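You operate a simulated robot arm through the tools that you are given. There is no shell and no other tool. Be economical: measure what you need, move in short steps, check, and stop when the job is done.

You run a simulated two-armed robot. Do the job below in one go: nothing can be reset, and whatever is moved stays where it is left.

## Task
Put two of the wedges from the top of the teal bench on the middle shelf of the yellow bench. Then turn the yellow dial to 80cm. Then push the bottom clear drawer shut. Then take the sponge from the top of the front bench and put it on the top of the far side table. Then put the green clip from the top of the small white table on the high right shelf of the near side rack. Then take the white cup from the top of the grey table and leave it on the middle left shelf of the corner rack. Then put one of the tubs from the top of the green bench on the green disc on the top of the blue table. Then switch the left green switch off. Keep to this order. Set down upright: wedge, cup.
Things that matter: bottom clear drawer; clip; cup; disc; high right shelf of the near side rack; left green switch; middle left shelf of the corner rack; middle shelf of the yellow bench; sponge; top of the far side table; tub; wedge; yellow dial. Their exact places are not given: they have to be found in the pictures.

It is judged by the outcome, as a careful person would: the job done as asked, and still so three seconds after it is handed in. It fails if anything else is knocked over, pushed out of place, dropped, spilled or broken.

## Robot
Two 7-joint arms with two-finger parallel grippers on one trunk, on a base that drives. Base frame: it is fixed to the floor where the robot stands at the start and does not move with it; the origin is under the middle of the robot, x ahead of it, y to its left, z up; the surface under the hand at the start is at about z = 840. Readings come in mm, rad, newtons and seconds.
The left shoulder is at the start at [30, 119, 1060], the right one opposite. With the tool pointing down near the work surface each hand reaches from about 260 to 680 mm from the robot's upright axis, wherever it stands, measured 20 degrees to its own side. Places, roughly: bottom clear drawer [-1300, 100, 800]; clip [-3250, 500, 750]; cup [-2750, -2500, 750]; disc (12x12x1 cm) [-2200, 2100, 800]; high right shelf of the near side rack [800, -2100, 1500]; left green switch [-600, -2400, 900]; middle left shelf of the corner rack [-4200, -4600, 900]; middle shelf of the yellow bench [-1900, 4000, 500]; sponge (9x6x4 cm) [-2600, 200, 800]; top of the far side table [-500, -2000, 800]; tub (11x12x9 cm) [400, 2600, 900]; wedge [500, 250, 750]; yellow dial [500, 100, 900]. Payload 3.43 kg a hand.
Tool frame (each hand has its own): the origin (TCP) lies between the finger pads and is the grasp point; the fingertips stand 30 mm ahead of it; z points along the fingers, y is the line along which they close. The gripper opens to 94 mm. The fingers are 28 mm wide and 10 mm thick; the gripper's body (50 by 96 mm) begins 55 mm behind the TCP.
Orientation is that of the tool frame in the base frame, as a unit quaternion [w, x, y, z]. With the fingers straight down and closing along the base's y, the tool's x points along the base's -x, its y along +y and its z along -z.

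## Interface
- The arms move only by the tool step_arm. It takes "left_targets", "right_targets" or both (then of equal length, played together; a hand with none holds still); each is a list of rows, each an object (a shift or turn left out is 0, a gripper value left out holds the last) with "linear": the shift along the tool's x, y, z in cm, a list of three; "angular": the turn, a rotation vector about the tool's x, y, z in rad, a list of three; "gripper": the finger opening in cm, from 0 to 9.4. In form: [{"linear": [x, y, z], "angular": [wx, wy, wz], "gripper": gripper}, ...]. A call has 1 to 12 rows; each row shifts and turns the commanded pose from where the row before left it, along the tool's axes as they then stand. Rows are played at 5 a second. More than 50 mm and 0.15 rad between two rows, or a gripper value outside its range, and nothing of the call is played. Where a pose cannot be reached the arm comes as near as it can. A force on the tool above 40 N (or 10 N above the force at the start of the call, whichever is more), or a blocked arm, ends the call early, and 0.2 s more pass. The fingers move at their own pace (about 72 mm/s each) and stop on an object; they squeeze with about 36 N. The grip force told is the motor's: it shows also when the fingers shut on nothing. Time passes only in rows, and 0.2 s behind the last, so rows that do not move let the fingers close. It gives the time, the measured TCP pose, the force on the tool (base axes), the opening and the grip force at its end, in the units of the frame above (readings bear some noise), with the torque about the TCP (base axes, N m) and any sound that the robot's microphone picked up, and new pictures: "show" is both (left out), scene, wrist or none (wrist: the cameras of the hands that moved).
- Cameras (640 x 400 px; columns grow to the right, rows downward): "scene" is now at [33.8, 2.6, 1750]; the picture's right is [0.02, -1.00, 0.00], its down [-0.89, -0.02, -0.46] and it looks along [0.46, 0.01, -0.89] (base axes); focal length 258 px, centre (320, 200). "left" rides on the left gripper at [76, -14, -102] in its tool frame; the picture's right is [0.18, 0.98, 0.00], its down [-0.75, 0.14, -0.64] and it looks along [-0.63, 0.12, 0.77] (tool axes); focal length 243 px, centre (320, 200). "right" rides on the right gripper at [76, 14, -103] in its tool frame; the picture's right is [-0.18, 0.98, 0.00], its down [-0.75, -0.14, -0.64] and it looks along [-0.63, -0.12, 0.77] (tool axes); focal length 243 px, centre (320, 200).
- lift_body(by): slides the trunk up (or, below 0, down) by that many mm; the arms and the scene camera ride with it, the base frame stays. It gives what a move gives, with no picture.
- roll_base(legs): drives the robot by 1 to 6 legs, each [ahead, turn to the left] in mm and rad, along the robot's own axes; the way and the turn of a leg run together, so that a leg with both is an arc; at most 1500 mm and 3.142 rad a leg. The arms and the cameras ride along, it lands a little off, and it stops where it bumps. It gives what a move gives, and a new picture of the scene camera.
- pan_tilt(pan, tilt): turns the head with the scene camera to pan (to the left, within 2.496 rad either way) and tilt (down, from -0.506 to 1.204), counted from straight ahead of the robot. It gives what a move gives, and a new picture of the scene camera.
- point_at(camera, pixels): for up to 12 pixels [column, row] of the newest picture of that camera ("zoom" is the newest enlarged one), the place [x, y, z] in the base frame of the surface seen there, good to about 3 mm. No time passes.
- close_up(camera, box): a new picture of the part [left, top, right, bottom] of that camera's present view, enlarged. No time passes.
- sign_off(): hands the job in; it is judged then, once.

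Go step by step. Measure first, check grasps and placings, and put right what went wrong. The budget is 145 turns and 260 pictures, counting those below and the enlarged ones. Unless the task says otherwise, let go and move clear before handing in.

The tools are called after "Emit:" by a JSON object that holds its "name" and its "arguments". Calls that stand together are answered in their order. step_arm: Moves the arms, as the interface text tells. Its arguments: {"type":"object","properties":{"left_targets":{"type":"array","items":{"type":"object","properties":{"linear":{"type":"array","items":{"type":"number"}},"angular":{"type":"array","items":{"type":"number"}},"gripper":{"type":"number"}}}},"right_targets":{"type":"array","items":{"type":"object","properties":{"linear":{"type":"array","items":{"type":"number"}},"angular":{"type":"array","items":{"type":"number"}},"gripper":{"type":"number"}}}},"show":{"type":"string","enum":["both","scene","wrist","none"]}},"required":[]} The other tools are called the same way: lift_body (by) slides the trunk up or down; roll_base (legs) drives the base; pan_tilt (pan, tilt) turns the head that bears the scene camera; point_at (camera, pixels) gives the place of the surface under pixels of a picture; close_up (camera, box) takes an enlarged picture of a part of a camera's view; sign_off () hands the job in.

At the start:

```text
t: 0.0
left_ee_pos: [453.3, 306.2, 1158.3]
left_ee_rot: [0.0, 0.0, 1.0, 0.0]
left_contact_force: [0.8, 0.0, 0.4]
left_torque: [-0.02, -0.02, 0.0]
left_gripper_width: 93.9
left_finger_force: 0.0
right_ee_pos: [360.7, -42.1, 1163.5]
right_ee_rot: [0.0, 0.001, 1.0, 0.001]
right_contact_force: [0.0, -0.1, 0.2]
right_torque: [0.0, -0.02, -0.03]
right_gripper_width: 94.0
right_finger_force: 0.0
trunk travel left (down, up): [-325.0, 85.0]
robot x, y, heading: [-0.6, 0.1, 0.002]
head pan, tilt: [0.024, 1.087]
```

scene: 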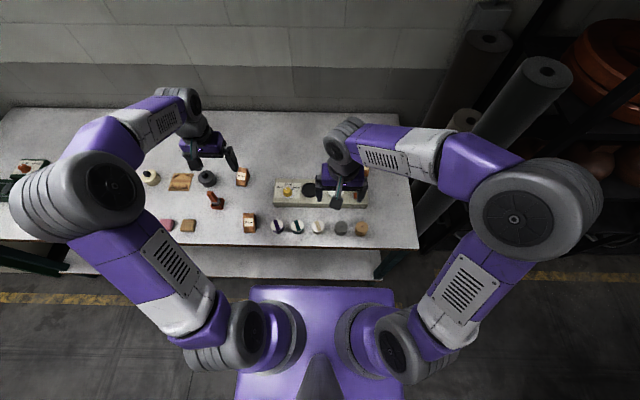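
right: 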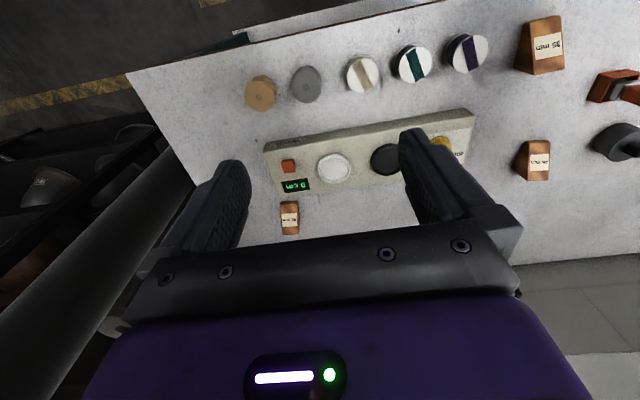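
left: 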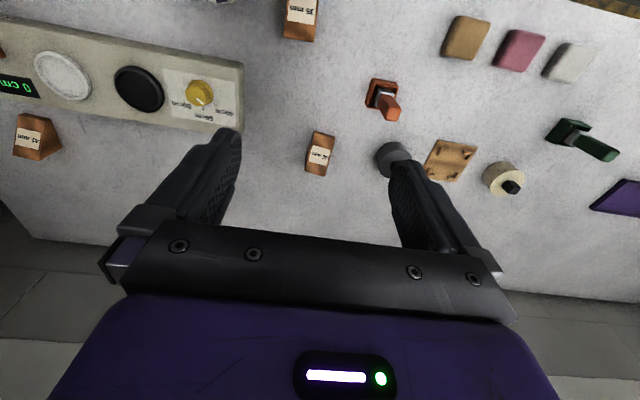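

The bench ahead shows brown labelled wedges (scene 242,176; 249,222; right camera 290,218) and a panel with a yellow dial and display. I measure them first.

Emit:
{"name": "point_at", "arguments": {"camera": "right", "pixels": [[290, 218], [545, 45], [540, 160], [442, 143], [390, 160], [335, 168], [297, 186], [462, 155], [270, 150], [475, 115]]}}

Emit:
{"name": "close_up", "arguments": {"camera": "left", "box": [0, 0, 340, 212]}}

Emit:
{"name": "close_up", "arguments": {"camera": "right", "box": [240, 0, 640, 250]}}

```text
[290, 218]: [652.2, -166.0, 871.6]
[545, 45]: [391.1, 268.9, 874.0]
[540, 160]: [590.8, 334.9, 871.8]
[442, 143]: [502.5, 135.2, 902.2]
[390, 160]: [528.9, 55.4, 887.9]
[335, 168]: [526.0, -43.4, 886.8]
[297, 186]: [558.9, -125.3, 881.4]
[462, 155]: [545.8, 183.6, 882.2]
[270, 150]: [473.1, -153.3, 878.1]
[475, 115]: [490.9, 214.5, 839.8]
```

```text
1.88 times, centred on (170, 106) of left
```

zoom: 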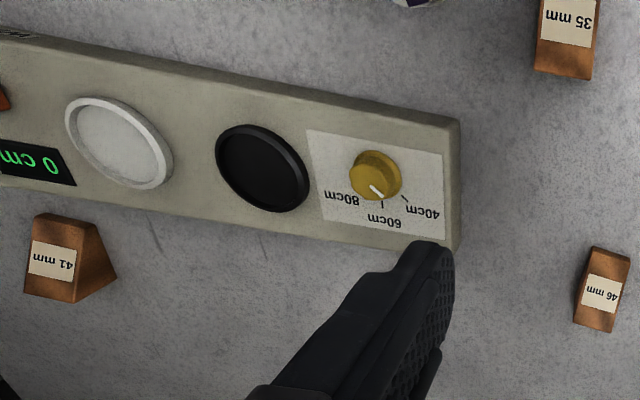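

```text
1.60 times, centred on (440, 125) of right
```

zoom: 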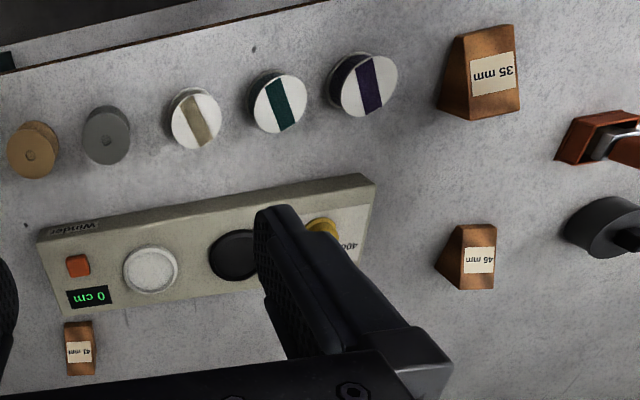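

Three wedges are marked 35, 46 and 41 mm, and the dial's pointer is around 60–80. Before choosing a grasp I look at the yellow bench's shelves from here.

Emit:
{"name": "pan_tilt", "arguments": {"pan": 2.0, "tilt": 0.3}}

Emit:
{"name": "close_up", "arguments": {"camera": "scene", "box": [160, 100, 480, 300]}}

Emit:
{"name": "close_up", "arguments": {"camera": "right", "box": [240, 180, 340, 242]}}

Emit:
{"name": "close_up", "arguments": {"camera": "left", "box": [250, 0, 350, 62]}}

```text
t: 1.9
left_ee_pos: [453.6, 307.3, 1159.0]
left_ee_rot: [0.001, 0.0, 1.0, 0.0]
left_contact_force: [-0.5, -0.4, -0.5]
left_torque: [0.01, 0.02, 0.03]
left_gripper_width: 93.9
left_finger_force: 0.0
right_ee_pos: [361.4, -42.3, 1163.2]
right_ee_rot: [0.001, 0.0, 1.0, 0.0]
right_contact_force: [-0.7, 0.0, -0.1]
right_torque: [0.03, -0.04, 0.0]
right_gripper_width: 93.9
right_finger_force: 0.1
trunk travel left (down, up): [-325.0, 85.0]
robot x, y, heading: [-0.2, -2.1, 0.002]
head pan, tilt: [2.0, 0.3]
```

scene: 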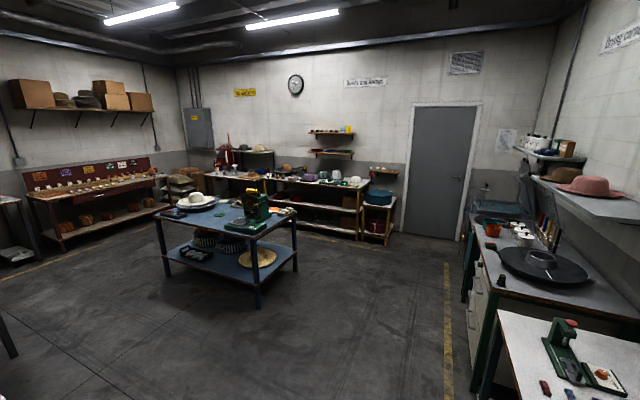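

```text
2.00 times, centred on (320, 200) of scene
```

zoom: 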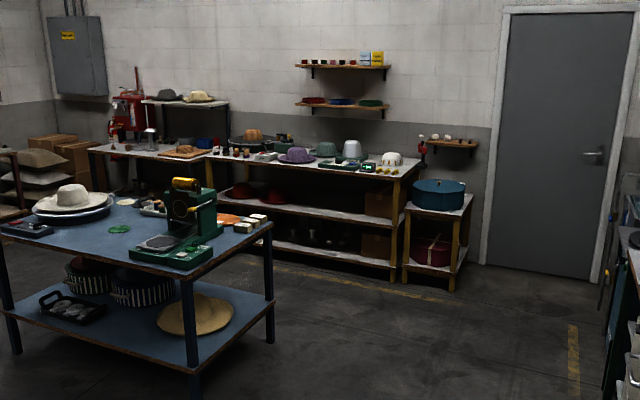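

```text
6.40 times, centred on (290, 211) of right
```

zoom: 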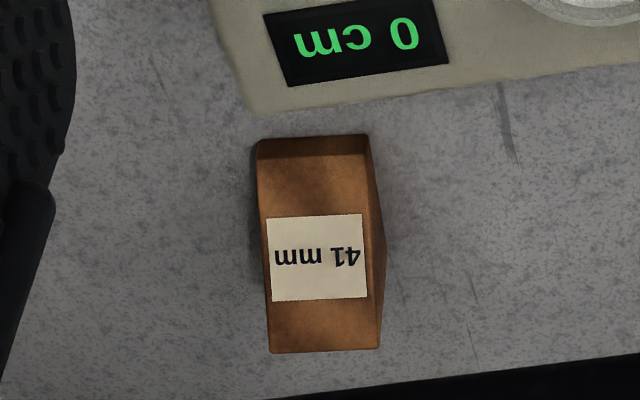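

```text
6.40 times, centred on (300, 31) of left
```

zoom: 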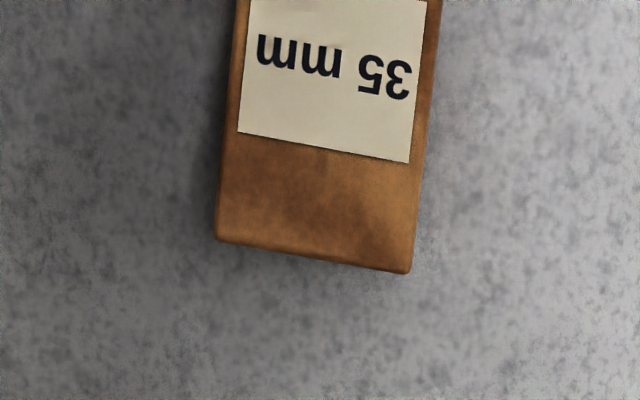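

The yellow bench (scene 320,195) has a middle shelf with free space around its middle. I enlarge and measure its geometry.

Emit:
{"name": "close_up", "arguments": {"camera": "scene", "box": [260, 160, 388, 240]}}

Emit:
{"name": "point_at", "arguments": {"camera": "zoom", "pixels": [[180, 210], [300, 232], [360, 240], [420, 250], [490, 255], [300, 222], [360, 230], [420, 238], [300, 145], [420, 165], [490, 178], [540, 200]]}}

```text
5.00 times, centred on (324, 200) of scene
```

zoom: 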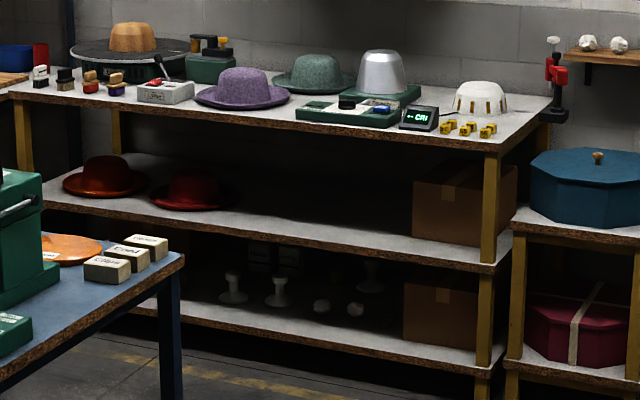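

```text
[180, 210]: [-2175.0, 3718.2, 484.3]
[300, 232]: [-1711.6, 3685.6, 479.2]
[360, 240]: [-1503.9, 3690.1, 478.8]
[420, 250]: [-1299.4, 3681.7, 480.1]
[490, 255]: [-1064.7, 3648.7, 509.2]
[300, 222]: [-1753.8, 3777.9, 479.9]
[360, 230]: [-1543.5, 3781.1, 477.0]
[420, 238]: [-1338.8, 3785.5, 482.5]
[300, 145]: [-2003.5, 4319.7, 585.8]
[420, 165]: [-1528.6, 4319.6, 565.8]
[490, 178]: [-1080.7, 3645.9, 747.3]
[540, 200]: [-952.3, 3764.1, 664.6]
```

The shelf is at z≈480, front edge y≈3640, free for x from about -1950 to -1350. Now a close look at the wedges from the head camera.

Emit:
{"name": "pan_tilt", "arguments": {"pan": 0.3, "tilt": 0.95}}

Emit:
{"name": "close_up", "arguments": {"camera": "scene", "box": [280, 130, 440, 230]}}

```text
t: 3.6
left_ee_pos: [454.6, 307.1, 1158.4]
left_ee_rot: [-0.001, 0.001, 1.0, 0.0]
left_contact_force: [0.6, -0.3, 0.5]
left_torque: [0.0, 0.03, 0.01]
left_gripper_width: 93.9
left_finger_force: 0.0
right_ee_pos: [360.1, -41.7, 1163.9]
right_ee_rot: [0.0, 0.0, 1.0, -0.001]
right_contact_force: [0.1, 0.6, 0.7]
right_torque: [-0.02, -0.03, -0.04]
right_gripper_width: 94.1
right_finger_force: 0.1
trunk travel left (down, up): [-325.0, 85.0]
robot x, y, heading: [0.1, 1.1, -0.002]
head pan, tilt: [0.3, 0.949]
```

scene: 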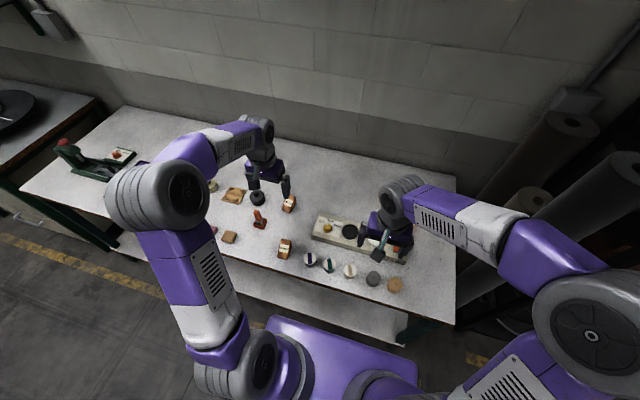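

```text
4.00 times, centred on (360, 180) of scene
```

zoom: 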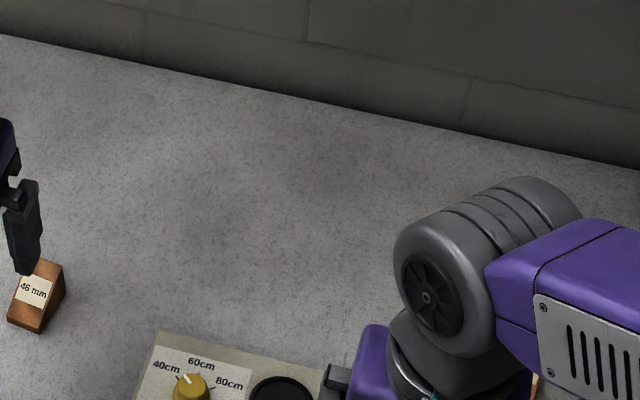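

The dial shows 40 left, 60 top, 80 right. I zoom on the two left wedges.

Emit:
{"name": "close_up", "arguments": {"camera": "scene", "box": [250, 185, 330, 265]}}

Emit:
{"name": "point_at", "arguments": {"camera": "scene", "pixels": [[285, 240], [285, 245], [284, 250], [285, 256], [290, 246], [279, 245], [289, 200], [290, 208], [284, 206], [294, 203], [345, 395], [405, 335]]}}

```text
5.00 times, centred on (290, 225) of scene
```

zoom: 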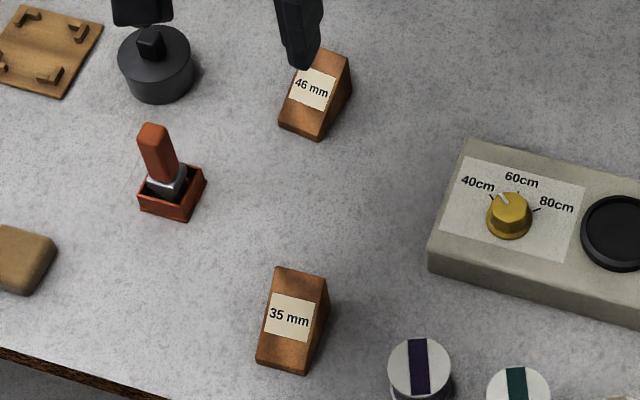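

```text
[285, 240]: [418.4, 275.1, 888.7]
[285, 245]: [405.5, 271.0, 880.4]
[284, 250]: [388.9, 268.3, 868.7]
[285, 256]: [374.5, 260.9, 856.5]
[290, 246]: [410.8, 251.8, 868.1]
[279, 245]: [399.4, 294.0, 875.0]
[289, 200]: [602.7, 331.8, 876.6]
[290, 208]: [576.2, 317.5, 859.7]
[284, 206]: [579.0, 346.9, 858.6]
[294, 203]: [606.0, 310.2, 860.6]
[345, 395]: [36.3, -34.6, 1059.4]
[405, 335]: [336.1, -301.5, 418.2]
```

Emit:
{"name": "point_at", "arguments": {"camera": "zoom", "pixels": [[277, 272], [322, 282], [262, 357], [301, 370], [325, 305], [313, 53], [345, 58], [281, 121], [320, 136], [510, 205], [503, 198], [510, 230]]}}

Emit:
{"name": "point_at", "arguments": {"camera": "right", "pixels": [[282, 203], [296, 202], [283, 234], [298, 233], [290, 220], [299, 218], [290, 204]]}}

```text
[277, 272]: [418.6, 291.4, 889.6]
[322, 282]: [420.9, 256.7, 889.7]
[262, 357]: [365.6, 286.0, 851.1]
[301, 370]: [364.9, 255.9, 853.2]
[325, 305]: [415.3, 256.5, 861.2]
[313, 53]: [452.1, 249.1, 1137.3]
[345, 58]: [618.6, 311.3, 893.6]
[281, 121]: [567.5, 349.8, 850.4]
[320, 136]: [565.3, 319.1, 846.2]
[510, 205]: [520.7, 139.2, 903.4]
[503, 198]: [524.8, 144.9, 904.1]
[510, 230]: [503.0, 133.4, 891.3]
```

```text
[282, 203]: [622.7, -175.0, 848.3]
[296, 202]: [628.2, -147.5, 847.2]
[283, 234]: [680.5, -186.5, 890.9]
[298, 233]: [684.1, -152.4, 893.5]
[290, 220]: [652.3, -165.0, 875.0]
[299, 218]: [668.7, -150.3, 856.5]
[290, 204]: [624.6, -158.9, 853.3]
```

Wedges are ramps, slope toward the robot, ~38 mm wide across y, ~52 mm high: 46 mm centred (592,331), 41 mm centred (654,-165). I will grip both with fingers pitched 34° forward (suits the shelf), moving first to points 80 mm off.

Emit:
{"name": "step_arm", "arguments": {"left_targets": [{"linear": [-1.325, 0.36, 2.68], "gripper": 6.5}, {"linear": [-1.325, 0.36, 2.68]}, {"linear": [-1.325, 0.36, 2.68]}, {"linear": [-1.325, 0.36, 2.68]}, {"linear": [-1.325, 0.36, 2.68]}, {"linear": [-1.325, 0.36, 2.68]}, {"linear": [-1.325, 0.36, 2.68]}, {"linear": [-1.325, 0.36, 2.68]}], "right_targets": [{"linear": [-3.24, -1.49, 2.74], "gripper": 6.5}, {"linear": [-3.24, -1.49, 2.74]}, {"linear": [-3.24, -1.49, 2.74]}, {"linear": [-3.24, -1.49, 2.74]}, {"linear": [-3.24, -1.49, 2.74]}, {"linear": [-3.24, -1.49, 2.74]}, {"linear": [-3.24, -1.49, 2.74]}, {"linear": [-3.24, -1.49, 2.74]}], "show": "none"}}

Emit:
{"name": "step_arm", "arguments": {"left_targets": [{"angular": [0, 0, 0.08]}, {"angular": [0, -0.15, 0]}, {"angular": [0, -0.15, 0]}, {"angular": [0, -0.15, 0]}, {"angular": [0, -0.15, 0]}, {}], "right_targets": [{"angular": [0, 0, 0.14]}, {"angular": [0, -0.15, 0]}, {"angular": [0, -0.15, 0]}, {"angular": [0, -0.15, 0]}, {"angular": [0, -0.15, 0]}, {}]}}

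```text
t: 5.5
left_ee_pos: [561.1, 335.0, 944.0]
left_ee_rot: [0.0, 0.0, 1.0, 0.0]
left_contact_force: [0.8, -0.2, -0.7]
left_torque: [-0.01, 0.04, 0.02]
left_gripper_width: 64.9
left_finger_force: 0.1
right_ee_pos: [620.2, -162.1, 943.5]
right_ee_rot: [-0.002, 0.0, 1.0, 0.0]
right_contact_force: [0.5, -0.3, -0.9]
right_torque: [0.0, 0.04, 0.02]
right_gripper_width: 64.8
right_finger_force: 0.0
trunk travel left (down, up): [-325.0, 85.0]
robot x, y, heading: [1.2, 1.7, 0.001]
head pan, tilt: [0.3, 0.949]
```

```text
t: 6.8
left_ee_pos: [558.8, 335.2, 943.8]
left_ee_rot: [0.296, 0.038, 0.954, -0.012]
left_contact_force: [-0.3, 0.0, -1.1]
left_torque: [0.05, 0.04, 0.03]
left_gripper_width: 65.1
left_finger_force: 0.0
right_ee_pos: [620.0, -163.1, 943.3]
right_ee_rot: [0.295, 0.068, 0.953, -0.021]
right_contact_force: [-0.8, -0.5, 0.0]
right_torque: [0.02, 0.0, 0.03]
right_gripper_width: 65.1
right_finger_force: 0.0
trunk travel left (down, up): [-325.0, 85.0]
robot x, y, heading: [0.6, -0.4, -0.006]
head pan, tilt: [0.3, 0.949]
```

scene: 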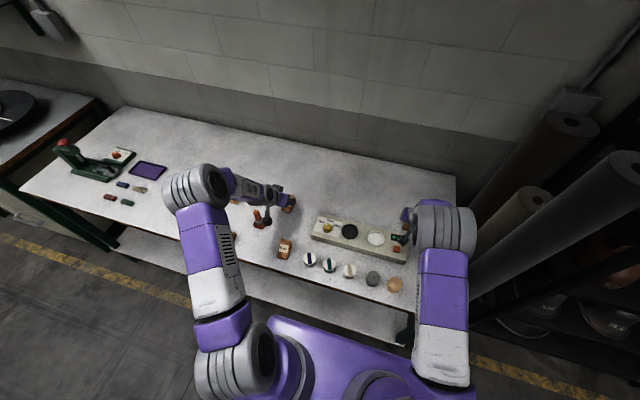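
right: 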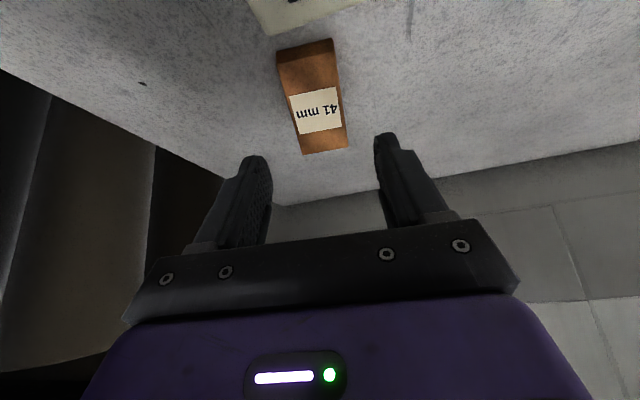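
left: 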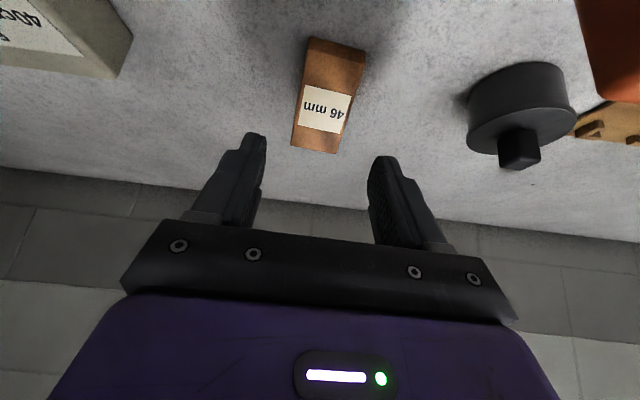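

Both hands hang over their wedges; I measure the tall edges to centre the grips.

Emit:
{"name": "point_at", "arguments": {"camera": "left", "pixels": [[294, 145], [335, 150], [312, 42], [363, 52], [330, 90]]}}

Emit:
{"name": "point_at", "arguments": {"camera": "right", "pixels": [[304, 150], [345, 146], [280, 54], [332, 44], [317, 90]]}}

```text
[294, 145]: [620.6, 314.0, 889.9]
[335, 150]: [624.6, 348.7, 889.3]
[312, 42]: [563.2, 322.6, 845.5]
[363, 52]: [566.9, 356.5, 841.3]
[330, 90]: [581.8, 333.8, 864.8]
```

```text
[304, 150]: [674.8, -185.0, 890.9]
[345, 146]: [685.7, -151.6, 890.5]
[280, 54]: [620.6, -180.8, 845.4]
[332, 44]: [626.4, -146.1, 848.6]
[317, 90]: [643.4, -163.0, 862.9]
```

Emit:
{"name": "step_arm", "arguments": {"left_targets": [{"linear": [0, 0.2, 0], "angular": [0.04, 0, 0.058]}, {"linear": [0, 0, 2.7]}, {"linear": [0, 0, 2.7]}, {"linear": [0, 0, 2.6]}, {}], "right_targets": [{"linear": [0, 0.22, 0]}, {"linear": [0, 0, 2.7]}, {"linear": [0, 0, 2.7]}, {"linear": [0, 0, 2.6]}, {}], "show": "wrist"}}

```text
t: 8.1
left_ee_pos: [604.4, 330.2, 878.4]
left_ee_rot: [0.296, 0.071, 0.952, -0.021]
left_contact_force: [0.7, -0.3, 0.4]
left_torque: [0.04, 0.0, -0.01]
left_gripper_width: 64.8
left_finger_force: 0.1
right_ee_pos: [666.2, -167.1, 877.5]
right_ee_rot: [0.295, 0.067, 0.953, -0.021]
right_contact_force: [1.4, -0.6, -0.5]
right_torque: [-0.01, 0.0, 0.02]
right_gripper_width: 65.2
right_finger_force: 0.1
trunk travel left (down, up): [-325.0, 85.0]
robot x, y, heading: [-0.3, -4.5, 0.0]
head pan, tilt: [0.3, 0.949]
```

right: 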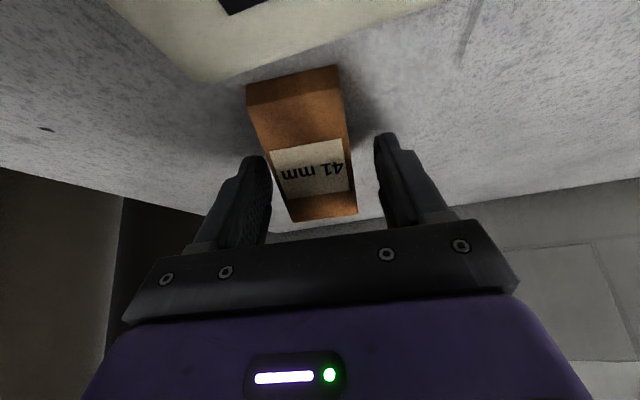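
left: 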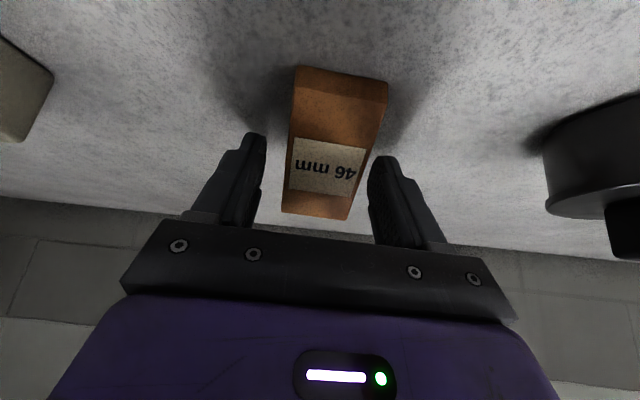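

Both wedges lie centred between the fingers. I close, then lift.

Emit:
{"name": "step_arm", "arguments": {"left_targets": [{"gripper": 2.5}, {"gripper": 2.5}, {"gripper": 2.5}, {"gripper": 2.5}], "right_targets": [{"gripper": 2.5}, {"gripper": 2.5}, {"gripper": 2.5}, {"gripper": 2.5}], "show": "none"}}

Emit:
{"name": "step_arm", "arguments": {"left_targets": [{"linear": [-1.7, 0, -2.5]}, {"linear": [-2.26, 0, -3.3]}, {"linear": [-2.26, 0, -3.3]}, {"linear": [-2.26, 0, -3.3]}, {}], "right_targets": [{"linear": [-1.7, 0, -2.5]}, {"linear": [-2.26, 0, -3.3]}, {"linear": [-2.26, 0, -3.3]}, {"linear": [-2.26, 0, -3.3]}, {}], "show": "both"}}

```text
t: 9.1
left_ee_pos: [603.4, 329.3, 878.8]
left_ee_rot: [0.293, 0.072, 0.953, -0.022]
left_contact_force: [0.0, 0.0, 0.2]
left_torque: [0.0, -0.03, 0.01]
left_gripper_width: 43.5
left_finger_force: 36.1
right_ee_pos: [665.5, -167.6, 877.5]
right_ee_rot: [0.294, 0.066, 0.953, -0.02]
right_contact_force: [0.1, 0.5, 0.2]
right_torque: [0.01, 0.03, -0.01]
right_gripper_width: 43.4
right_finger_force: 36.5
trunk travel left (down, up): [-325.0, 85.0]
robot x, y, heading: [0.1, -1.6, -0.0]
head pan, tilt: [0.3, 0.949]
```

```text
t: 10.2
left_ee_pos: [605.9, 329.0, 1030.6]
left_ee_rot: [0.294, 0.072, 0.953, -0.023]
left_contact_force: [-0.1, 0.3, 0.0]
left_torque: [0.01, -0.04, 0.02]
left_gripper_width: 43.4
left_finger_force: 36.0
right_ee_pos: [667.1, -166.9, 1026.8]
right_ee_rot: [0.294, 0.066, 0.953, -0.02]
right_contact_force: [-0.2, 0.0, -0.6]
right_torque: [0.02, 0.0, 0.0]
right_gripper_width: 43.6
right_finger_force: 36.1
trunk travel left (down, up): [-325.0, 85.0]
robot x, y, heading: [-0.1, -1.7, -0.0]
head pan, tilt: [0.3, 0.949]
```

scene: 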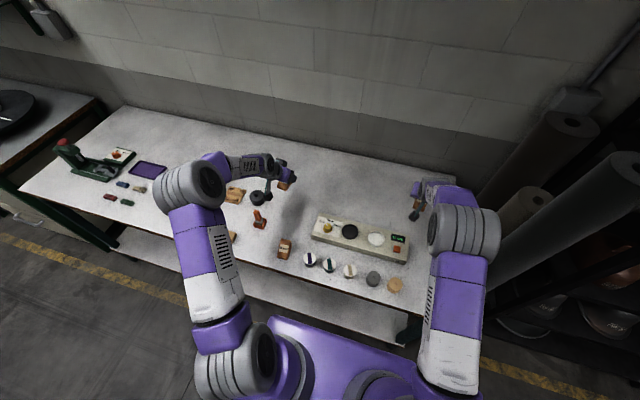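
right: 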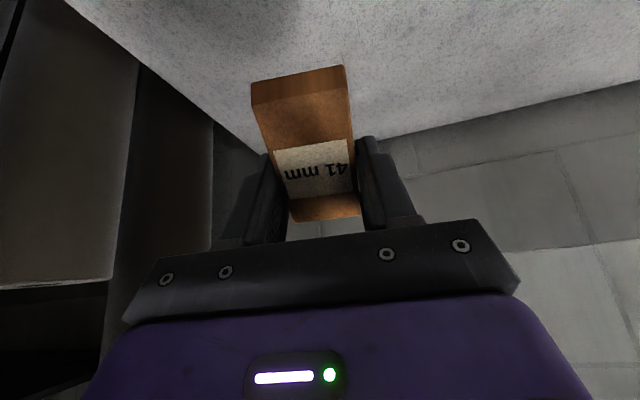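
left: 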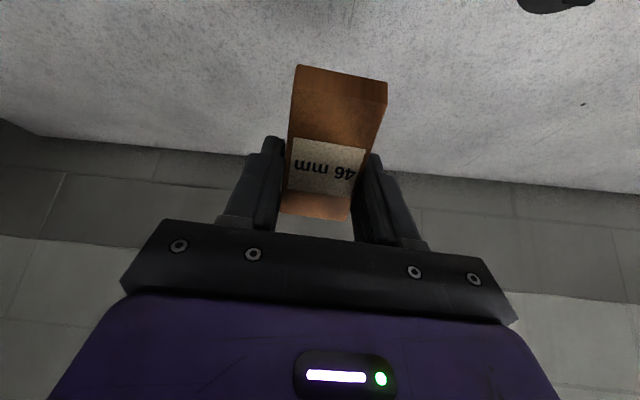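

Both wedges are held firmly and level. I draw the hands inward, then back off and turn toward the yellow bench.

Emit:
{"name": "step_arm", "arguments": {"left_targets": [{"linear": [0, -3.3, 0]}, {"linear": [0, -3.3, 0]}, {"linear": [0, -3.3, 0]}], "right_targets": [{"linear": [1.65, 2.33, -1.13]}, {"linear": [1.65, 2.33, -1.13]}, {"linear": [1.65, 2.33, -1.13]}], "show": "none"}}

Emit:
{"name": "pan_tilt", "arguments": {"pan": 0.0, "tilt": 0.5}}

Emit:
{"name": "roll_base", "arguments": {"legs": [[-500, 0], [0, 1.571]]}}

```text
t: 11.1
left_ee_pos: [587.4, 234.3, 1028.0]
left_ee_rot: [0.294, 0.071, 0.953, -0.022]
left_contact_force: [0.8, 0.0, -0.3]
left_torque: [0.0, -0.01, 0.02]
left_gripper_width: 43.5
left_finger_force: 36.0
right_ee_pos: [614.8, -88.7, 1028.9]
right_ee_rot: [0.295, 0.067, 0.953, -0.021]
right_contact_force: [0.2, 0.0, -0.2]
right_torque: [0.03, -0.03, -0.02]
right_gripper_width: 43.3
right_finger_force: 35.8
trunk travel left (down, up): [-325.0, 85.0]
robot x, y, heading: [2.4, 4.7, -0.0]
head pan, tilt: [0.3, 0.949]
```

```text
t: 11.9
left_ee_pos: [589.2, 234.4, 1028.3]
left_ee_rot: [0.295, 0.071, 0.953, -0.022]
left_contact_force: [-0.6, -0.1, -1.1]
left_torque: [-0.01, -0.02, -0.01]
left_gripper_width: 43.4
left_finger_force: 35.6
right_ee_pos: [615.6, -89.7, 1029.4]
right_ee_rot: [0.295, 0.066, 0.953, -0.02]
right_contact_force: [0.5, -0.5, -0.7]
right_torque: [0.01, 0.0, 0.0]
right_gripper_width: 43.1
right_finger_force: 35.9
trunk travel left (down, up): [-325.0, 85.0]
robot x, y, heading: [3.3, -1.5, 0.0]
head pan, tilt: [0.0, 0.499]
```

scene: 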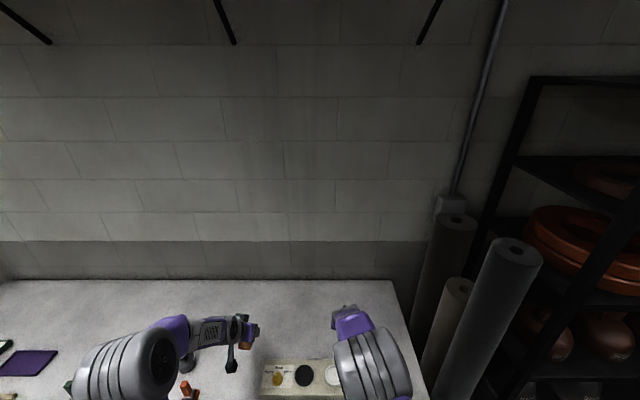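

```text
t: 18.6
left_ee_pos: [-700.8, 603.4, 1027.4]
left_ee_rot: [0.23, -0.603, 0.741, 0.187]
left_contact_force: [0.1, -0.4, -2.1]
left_torque: [-0.01, 0.02, 0.02]
left_gripper_width: 43.6
left_finger_force: 36.5
right_ee_pos: [-377.4, 611.4, 1029.5]
right_ee_rot: [0.228, -0.607, 0.738, 0.187]
right_contact_force: [-0.2, -0.6, -1.3]
right_torque: [-0.02, -0.02, 0.0]
right_gripper_width: 43.5
right_finger_force: 36.0
trunk travel left (down, up): [-325.0, 85.0]
robot x, y, heading: [-502.6, -2.1, 1.514]
head pan, tilt: [0.0, 0.499]
```

scene: 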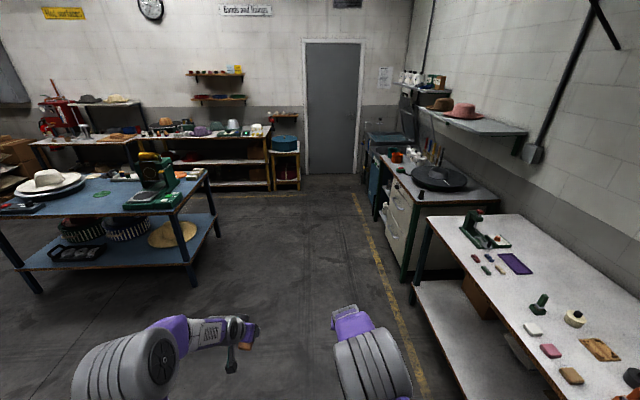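

I measure the blue table's near corners and the aisle.

Emit:
{"name": "point_at", "arguments": {"camera": "scene", "pixels": [[206, 171], [180, 208], [193, 286], [218, 235], [40, 290], [380, 200], [410, 300], [265, 185], [108, 193], [300, 190], [100, 196], [165, 197]]}}

Emit:
{"name": "pan_tilt", "arguments": {"pan": 1.3, "tilt": 0.4}}

```text
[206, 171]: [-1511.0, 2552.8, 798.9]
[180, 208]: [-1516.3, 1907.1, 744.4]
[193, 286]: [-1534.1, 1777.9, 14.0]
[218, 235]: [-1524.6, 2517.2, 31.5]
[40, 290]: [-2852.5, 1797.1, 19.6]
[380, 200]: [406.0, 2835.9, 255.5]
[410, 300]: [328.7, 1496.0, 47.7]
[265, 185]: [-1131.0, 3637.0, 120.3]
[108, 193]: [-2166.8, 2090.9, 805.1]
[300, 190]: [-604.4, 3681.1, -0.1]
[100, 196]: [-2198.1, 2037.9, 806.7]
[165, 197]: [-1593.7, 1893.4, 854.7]
```

```text
t: 20.1
left_ee_pos: [-700.7, 603.2, 1027.6]
left_ee_rot: [0.23, -0.603, 0.741, 0.187]
left_contact_force: [-0.4, 1.1, 0.0]
left_torque: [-0.02, -0.01, -0.01]
left_gripper_width: 43.6
left_finger_force: 36.2
right_ee_pos: [-378.6, 611.9, 1028.2]
right_ee_rot: [0.229, -0.607, 0.737, 0.189]
right_contact_force: [0.1, 0.5, 0.3]
right_torque: [0.01, 0.01, 0.0]
right_gripper_width: 43.4
right_finger_force: 36.4
trunk travel left (down, up): [-325.0, 85.0]
robot x, y, heading: [-498.9, 4.0, 1.514]
head pan, tilt: [1.3, 0.4]
```

scene: 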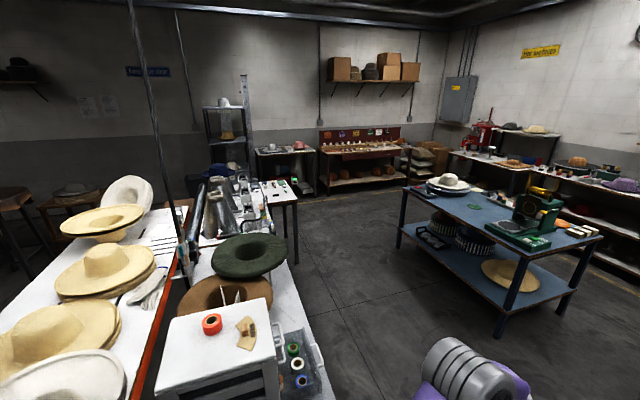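

The blue table spans x -2870…-1510, y 1780…2570; the aisle before the yellow bench is about 1 m. I drive to about (-900,2950), turning there toward -x.

Emit:
{"name": "roll_base", "arguments": {"legs": [[0, 0.192], [1486, 0], [1486, 0], [0, 1.436]]}}

```text
t: 38.7
left_ee_pos: [-1553.3, 2709.4, 1028.1]
left_ee_rot: [-0.016, 0.954, -0.054, -0.296]
left_contact_force: [-0.2, -0.3, -0.3]
left_torque: [0.0, 0.01, -0.02]
left_gripper_width: 43.6
left_finger_force: 35.9
right_ee_pos: [-1592.0, 3031.2, 1028.4]
right_ee_rot: [-0.015, 0.954, -0.05, -0.296]
right_contact_force: [-0.4, 0.5, -0.8]
right_torque: [0.03, 0.0, 0.02]
right_gripper_width: 43.4
right_finger_force: 36.3
trunk travel left (down, up): [-325.0, 85.0]
robot x, y, heading: [-971.8, 2966.8, -3.104]
head pan, tilt: [1.3, 0.4]
```

scene: 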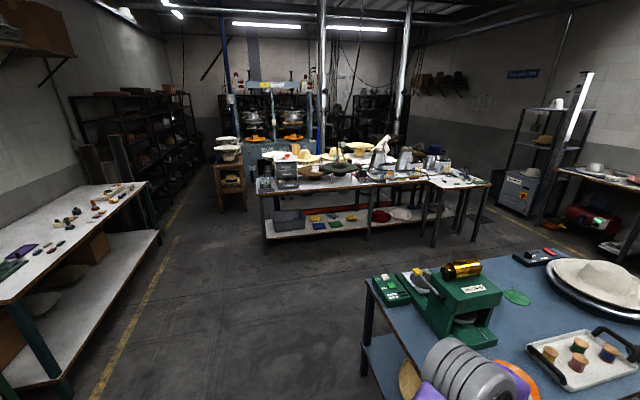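

At (-972,2967). Forward 608, then turn right to face the bench.

Emit:
{"name": "roll_base", "arguments": {"legs": [[0, -0.05], [608, 0], [0, -1.558]]}}

Emit:
{"name": "pan_tilt", "arguments": {"pan": 0.0, "tilt": 0.75}}

```text
t: 46.4
left_ee_pos: [-1796.5, 3576.7, 1029.6]
left_ee_rot: [0.228, -0.608, 0.737, 0.188]
left_contact_force: [0.3, 1.2, -0.7]
left_torque: [-0.01, 0.04, 0.01]
left_gripper_width: 43.5
left_finger_force: 36.1
right_ee_pos: [-1473.0, 3590.2, 1028.4]
right_ee_rot: [0.227, -0.612, 0.734, 0.189]
right_contact_force: [-0.1, 0.2, -0.8]
right_torque: [0.01, -0.02, 0.01]
right_gripper_width: 43.5
right_finger_force: 35.7
trunk travel left (down, up): [-325.0, 85.0]
robot x, y, heading: [-1587.7, 2979.4, 1.536]
head pan, tilt: [1.3, 0.4]
```

scene: 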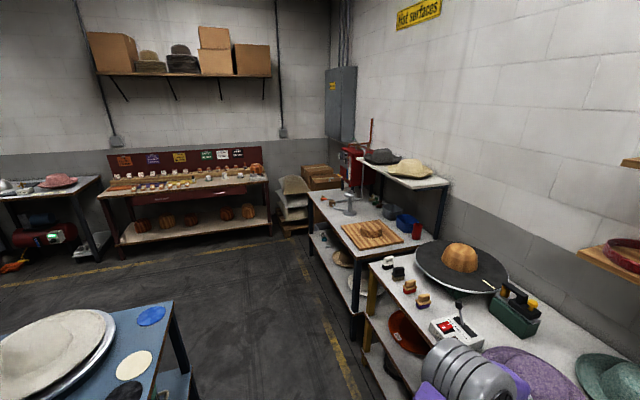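

```text
t: 47.9
left_ee_pos: [-1797.4, 3576.4, 1028.3]
left_ee_rot: [0.229, -0.608, 0.736, 0.188]
left_contact_force: [-0.3, -0.2, -1.0]
left_torque: [-0.02, -0.03, 0.02]
left_gripper_width: 43.5
left_finger_force: 35.6
right_ee_pos: [-1471.9, 3589.3, 1028.7]
right_ee_rot: [0.227, -0.612, 0.734, 0.189]
right_contact_force: [0.6, 0.2, -0.9]
right_torque: [-0.05, -0.05, -0.01]
right_gripper_width: 43.6
right_finger_force: 35.9
trunk travel left (down, up): [-325.0, 85.0]
robot x, y, heading: [-1584.8, 2979.6, 1.525]
head pan, tilt: [0.0, 0.75]
```

scene: 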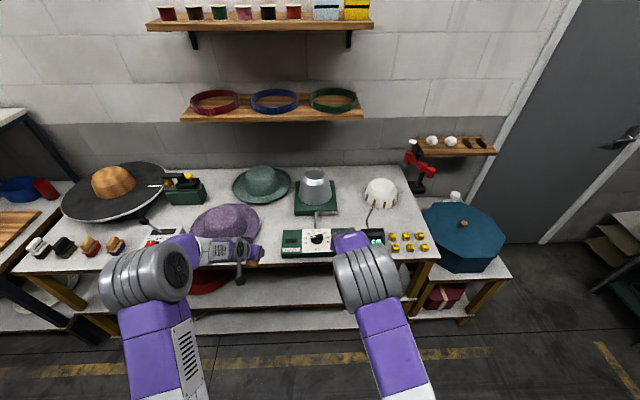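

Hands are just before the bench. I measure the shelf edge, the red hat and the box.

Emit:
{"name": "point_at", "arguments": {"camera": "scene", "pixels": [[232, 278], [228, 290], [250, 290], [280, 290], [310, 290], [325, 285], [280, 264], [415, 262], [160, 278], [250, 282], [250, 300], [400, 280]]}}

Emit:
{"name": "roll_base", "arguments": {"legs": [[-50, 0]]}}

Emit:
{"name": "lift_body", "arguments": {"by": -325}}

Emit:
{"name": "pan_tilt", "arguments": {"pan": 0.0, "tilt": 0.75}}

```text
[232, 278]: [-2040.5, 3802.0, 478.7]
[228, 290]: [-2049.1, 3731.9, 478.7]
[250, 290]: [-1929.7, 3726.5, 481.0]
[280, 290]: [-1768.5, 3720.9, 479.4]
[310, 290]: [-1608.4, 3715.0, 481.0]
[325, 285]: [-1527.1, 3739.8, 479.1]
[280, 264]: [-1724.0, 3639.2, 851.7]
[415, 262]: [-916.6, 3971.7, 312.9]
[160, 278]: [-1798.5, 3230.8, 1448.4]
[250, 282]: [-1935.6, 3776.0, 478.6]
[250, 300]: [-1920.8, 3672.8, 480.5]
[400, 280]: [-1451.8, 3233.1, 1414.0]
```

```text
t: 48.8
left_ee_pos: [-1798.2, 3528.3, 1028.1]
left_ee_rot: [0.228, -0.608, 0.736, 0.189]
left_contact_force: [-0.2, -0.3, 0.0]
left_torque: [0.0, 0.01, 0.03]
left_gripper_width: 43.7
left_finger_force: 36.5
right_ee_pos: [-1474.6, 3541.1, 1029.2]
right_ee_rot: [0.227, -0.612, 0.733, 0.19]
right_contact_force: [0.0, -0.4, 0.1]
right_torque: [0.0, 0.02, 0.0]
right_gripper_width: 43.5
right_finger_force: 35.5
trunk travel left (down, up): [-325.0, 85.0]
robot x, y, heading: [-1588.2, 2930.6, 1.531]
head pan, tilt: [0.0, 0.75]
```

scene: 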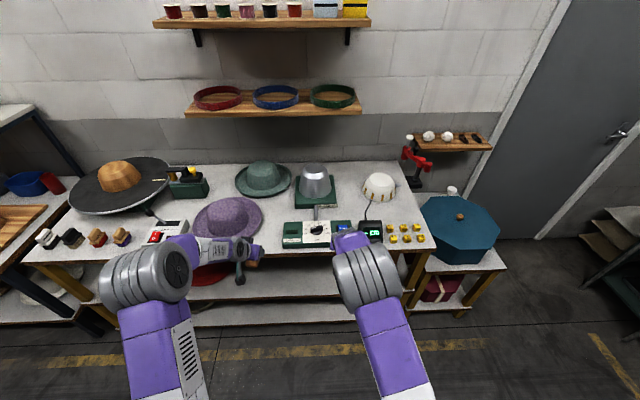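

```text
t: 52.0
left_ee_pos: [-1798.7, 3528.2, 703.0]
left_ee_rot: [0.228, -0.609, 0.736, 0.189]
left_contact_force: [-0.1, -0.8, -1.2]
left_torque: [0.02, 0.0, 0.01]
left_gripper_width: 43.6
left_finger_force: 35.8
right_ee_pos: [-1474.5, 3542.4, 703.6]
right_ee_rot: [0.228, -0.612, 0.734, 0.189]
right_contact_force: [-0.2, 0.4, -0.5]
right_torque: [-0.01, 0.01, 0.0]
right_gripper_width: 43.6
right_finger_force: 35.9
trunk travel left (down, up): [0.0, 410.0]
robot x, y, heading: [-1588.6, 2927.1, 1.533]
head pan, tilt: [0.0, 0.75]
```

```text
t: 52.6
left_ee_pos: [-1797.9, 3529.2, 702.6]
left_ee_rot: [0.228, -0.608, 0.736, 0.188]
left_contact_force: [1.0, -0.6, -1.4]
left_torque: [-0.01, -0.04, 0.0]
left_gripper_width: 43.8
left_finger_force: 36.0
right_ee_pos: [-1475.3, 3542.2, 704.3]
right_ee_rot: [0.228, -0.612, 0.733, 0.189]
right_contact_force: [0.2, 1.0, -1.3]
right_torque: [-0.03, 0.02, 0.0]
right_gripper_width: 43.5
right_finger_force: 35.9
trunk travel left (down, up): [0.0, 410.0]
robot x, y, heading: [-1585.2, 2932.5, 1.533]
head pan, tilt: [0.0, 0.75]
```

scene: 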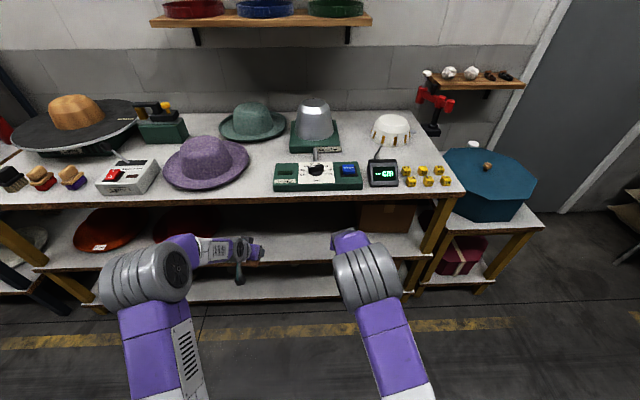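

Bench top is z≈850, so there is room. I lower the hands to 40 mm above the shelf, still outside it.

Emit:
{"name": "step_arm", "arguments": {"left_targets": [{"linear": [2.05, 0, 2.99]}, {"linear": [2.05, 0, 2.99]}, {"linear": [2.05, 0, 2.99]}, {"linear": [2.05, 0, 2.99]}], "right_targets": [{"linear": [2.05, 0, 2.99]}, {"linear": [2.05, 0, 2.99]}, {"linear": [2.05, 0, 2.99]}, {"linear": [2.05, 0, 2.99]}], "show": "both"}}

Emit:
{"name": "point_at", "arguments": {"camera": "scene", "pixels": [[362, 220], [380, 222], [300, 230], [300, 202], [325, 235], [150, 235], [260, 245]]}}

```text
t: 53.6
left_ee_pos: [-1800.3, 3526.4, 558.8]
left_ee_rot: [0.229, -0.608, 0.736, 0.188]
left_contact_force: [0.6, 0.3, -0.2]
left_torque: [-0.02, -0.01, 0.01]
left_gripper_width: 43.6
left_finger_force: 36.0
right_ee_pos: [-1475.1, 3543.1, 558.8]
right_ee_rot: [0.227, -0.612, 0.734, 0.189]
right_contact_force: [-0.2, 0.6, -0.7]
right_torque: [0.0, -0.01, -0.01]
right_gripper_width: 43.4
right_finger_force: 36.2
trunk travel left (down, up): [0.0, 410.0]
robot x, y, heading: [-1594.0, 2930.5, 1.528]
head pan, tilt: [0.0, 0.75]
```

scene: 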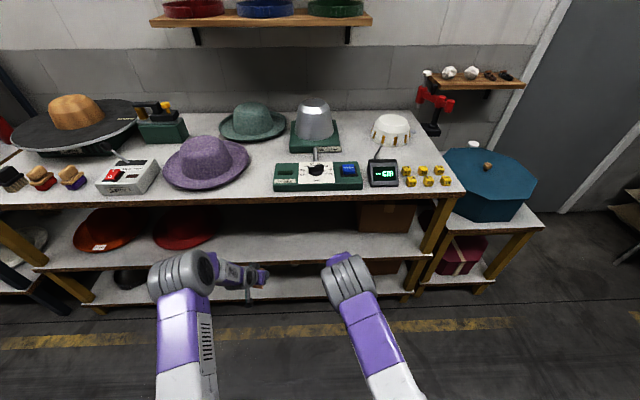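
right: 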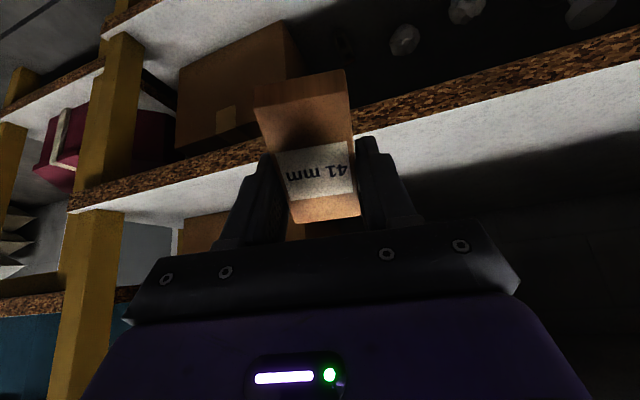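
left: 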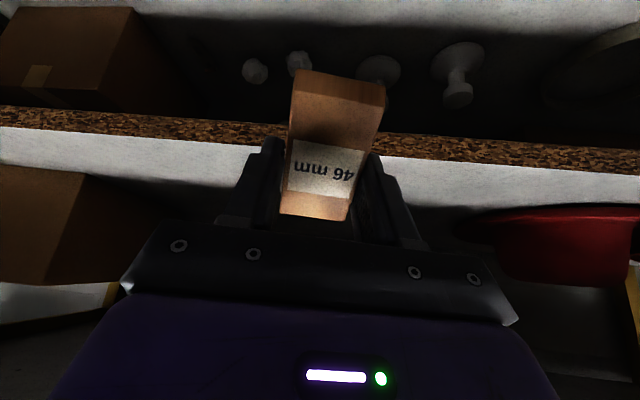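

```text
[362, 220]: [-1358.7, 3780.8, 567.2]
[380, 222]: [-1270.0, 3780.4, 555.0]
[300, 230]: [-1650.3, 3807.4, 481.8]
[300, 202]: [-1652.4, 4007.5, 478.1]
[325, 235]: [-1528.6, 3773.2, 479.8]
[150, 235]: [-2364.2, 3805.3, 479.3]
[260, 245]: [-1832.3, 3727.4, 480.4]
```

Box begins at x≈-1365, hat ends at ≈-2045: both wedges will fit. I roll ahead 175 mm.

Emit:
{"name": "roll_base", "arguments": {"legs": [[175, 0]]}}

```text
t: 55.1
left_ee_pos: [-1795.5, 3701.0, 559.4]
left_ee_rot: [0.227, -0.61, 0.736, 0.188]
left_contact_force: [0.0, 0.8, -0.1]
left_torque: [0.01, -0.01, 0.01]
left_gripper_width: 43.2
left_finger_force: 36.0
right_ee_pos: [-1470.5, 3719.5, 557.9]
right_ee_rot: [0.226, -0.614, 0.733, 0.189]
right_contact_force: [-0.5, 0.0, -0.6]
right_torque: [0.01, 0.0, -0.02]
right_gripper_width: 43.8
right_finger_force: 36.2
trunk travel left (down, up): [0.0, 410.0]
robot x, y, heading: [-1580.9, 3105.6, 1.53]
head pan, tilt: [0.0, 0.75]
```

scene: 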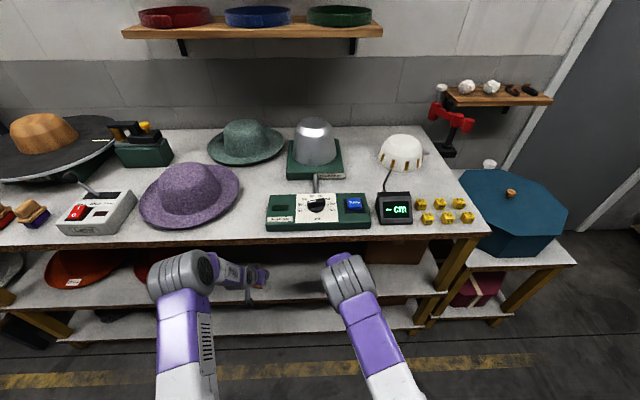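

Emit:
{"name": "step_arm", "arguments": {"left_targets": [{"linear": [-1.5, 0, 1.02]}, {"linear": [1.41, 0, 2.06]}, {"linear": [0.68, 0, 0.99]}, {"linear": [0.11, 0, 0.16]}, {}], "right_targets": [{"linear": [-0.4, 0, 0.28]}, {"linear": [1.41, 0, 2.06]}, {"linear": [0.68, 0, 0.99]}, {"linear": [0.11, 0, 0.16]}, {}], "show": "wrist"}}

```text
t: 56.3
left_ee_pos: [-1793.9, 3719.7, 521.6]
left_ee_rot: [0.228, -0.61, 0.736, 0.188]
left_contact_force: [0.0, -0.5, -1.5]
left_torque: [-0.01, 0.02, -0.03]
left_gripper_width: 43.6
left_finger_force: 36.1
right_ee_pos: [-1470.7, 3725.7, 519.4]
right_ee_rot: [0.227, -0.613, 0.732, 0.189]
right_contact_force: [-0.2, 0.1, -1.3]
right_torque: [-0.01, 0.01, 0.0]
right_gripper_width: 43.6
right_finger_force: 35.7
trunk travel left (down, up): [0.0, 410.0]
robot x, y, heading: [-1584.6, 3107.2, 1.533]
head pan, tilt: [0.0, 0.75]
```

right: 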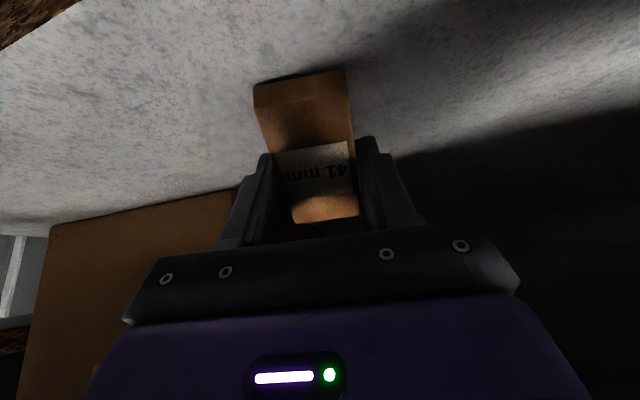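
left: 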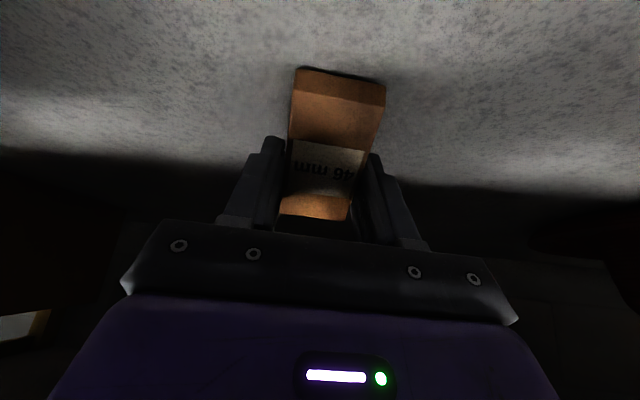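

Just a couple of mm above the shelf now; I creep down until a contact force shows.

Emit:
{"name": "step_arm", "arguments": {"left_targets": [{"linear": [0.11, 0, 0.16]}, {"linear": [0.08, 0, 0.12]}, {}], "right_targets": [{"linear": [0.06, 0, 0.08]}, {"linear": [0.03, 0, 0.04]}, {}], "show": "none"}}

```text
t: 57.1
left_ee_pos: [-1792.8, 3718.6, 518.0]
left_ee_rot: [0.228, -0.609, 0.735, 0.19]
left_contact_force: [-1.1, -3.3, 8.6]
left_torque: [-0.34, 0.05, -0.01]
left_gripper_width: 43.5
left_finger_force: 35.9
right_ee_pos: [-1470.4, 3724.3, 517.9]
right_ee_rot: [0.226, -0.614, 0.732, 0.19]
right_contact_force: [-0.3, 0.1, -0.2]
right_torque: [0.03, -0.03, 0.0]
right_gripper_width: 43.4
right_finger_force: 36.3
trunk travel left (down, up): [0.0, 410.0]
robot x, y, heading: [-1583.1, 3108.1, 1.534]
head pan, tilt: [0.0, 0.75]
```

Left is down (8.6 N). Right gets 1.5 mm more, then both release.

Emit:
{"name": "step_arm", "arguments": {"left_targets": [{}, {}, {"gripper": 6.5}, {"gripper": 6.5}, {}], "right_targets": [{"linear": [0.08, 0, 0.12]}, {}, {"gripper": 6.0}, {"gripper": 6.0}, {}], "show": "wrist"}}

```text
t: 58.3
left_ee_pos: [-1792.2, 3718.7, 516.7]
left_ee_rot: [0.228, -0.61, 0.735, 0.189]
left_contact_force: [0.1, -0.3, 0.7]
left_torque: [-0.01, -0.02, -0.01]
left_gripper_width: 65.0
left_finger_force: 0.1
right_ee_pos: [-1470.0, 3723.9, 515.3]
right_ee_rot: [0.227, -0.613, 0.732, 0.189]
right_contact_force: [-0.3, -0.2, 0.3]
right_torque: [0.02, 0.02, -0.02]
right_gripper_width: 59.9
right_finger_force: 0.0
trunk travel left (down, up): [0.0, 410.0]
robot x, y, heading: [-1583.3, 3107.6, 1.537]
head pan, tilt: [0.0, 0.75]
```

right: 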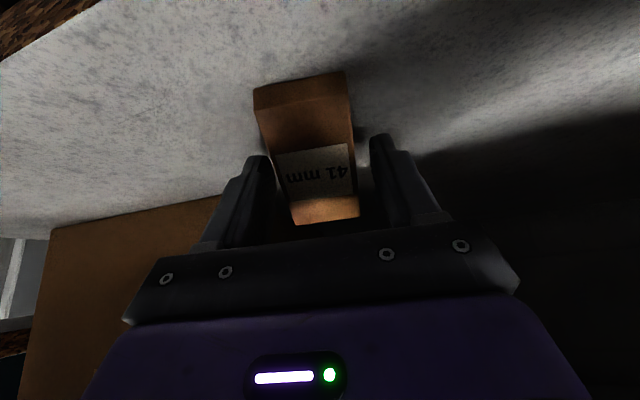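
left: 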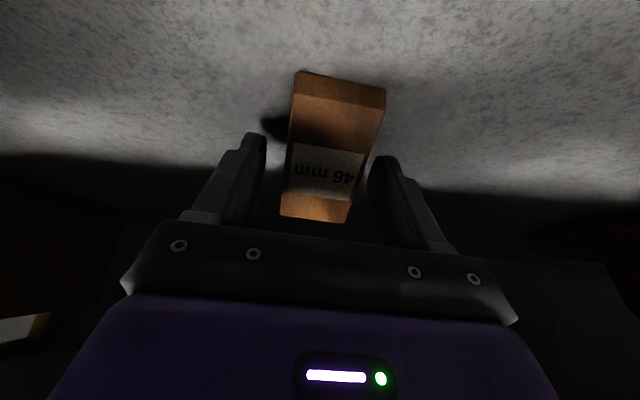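

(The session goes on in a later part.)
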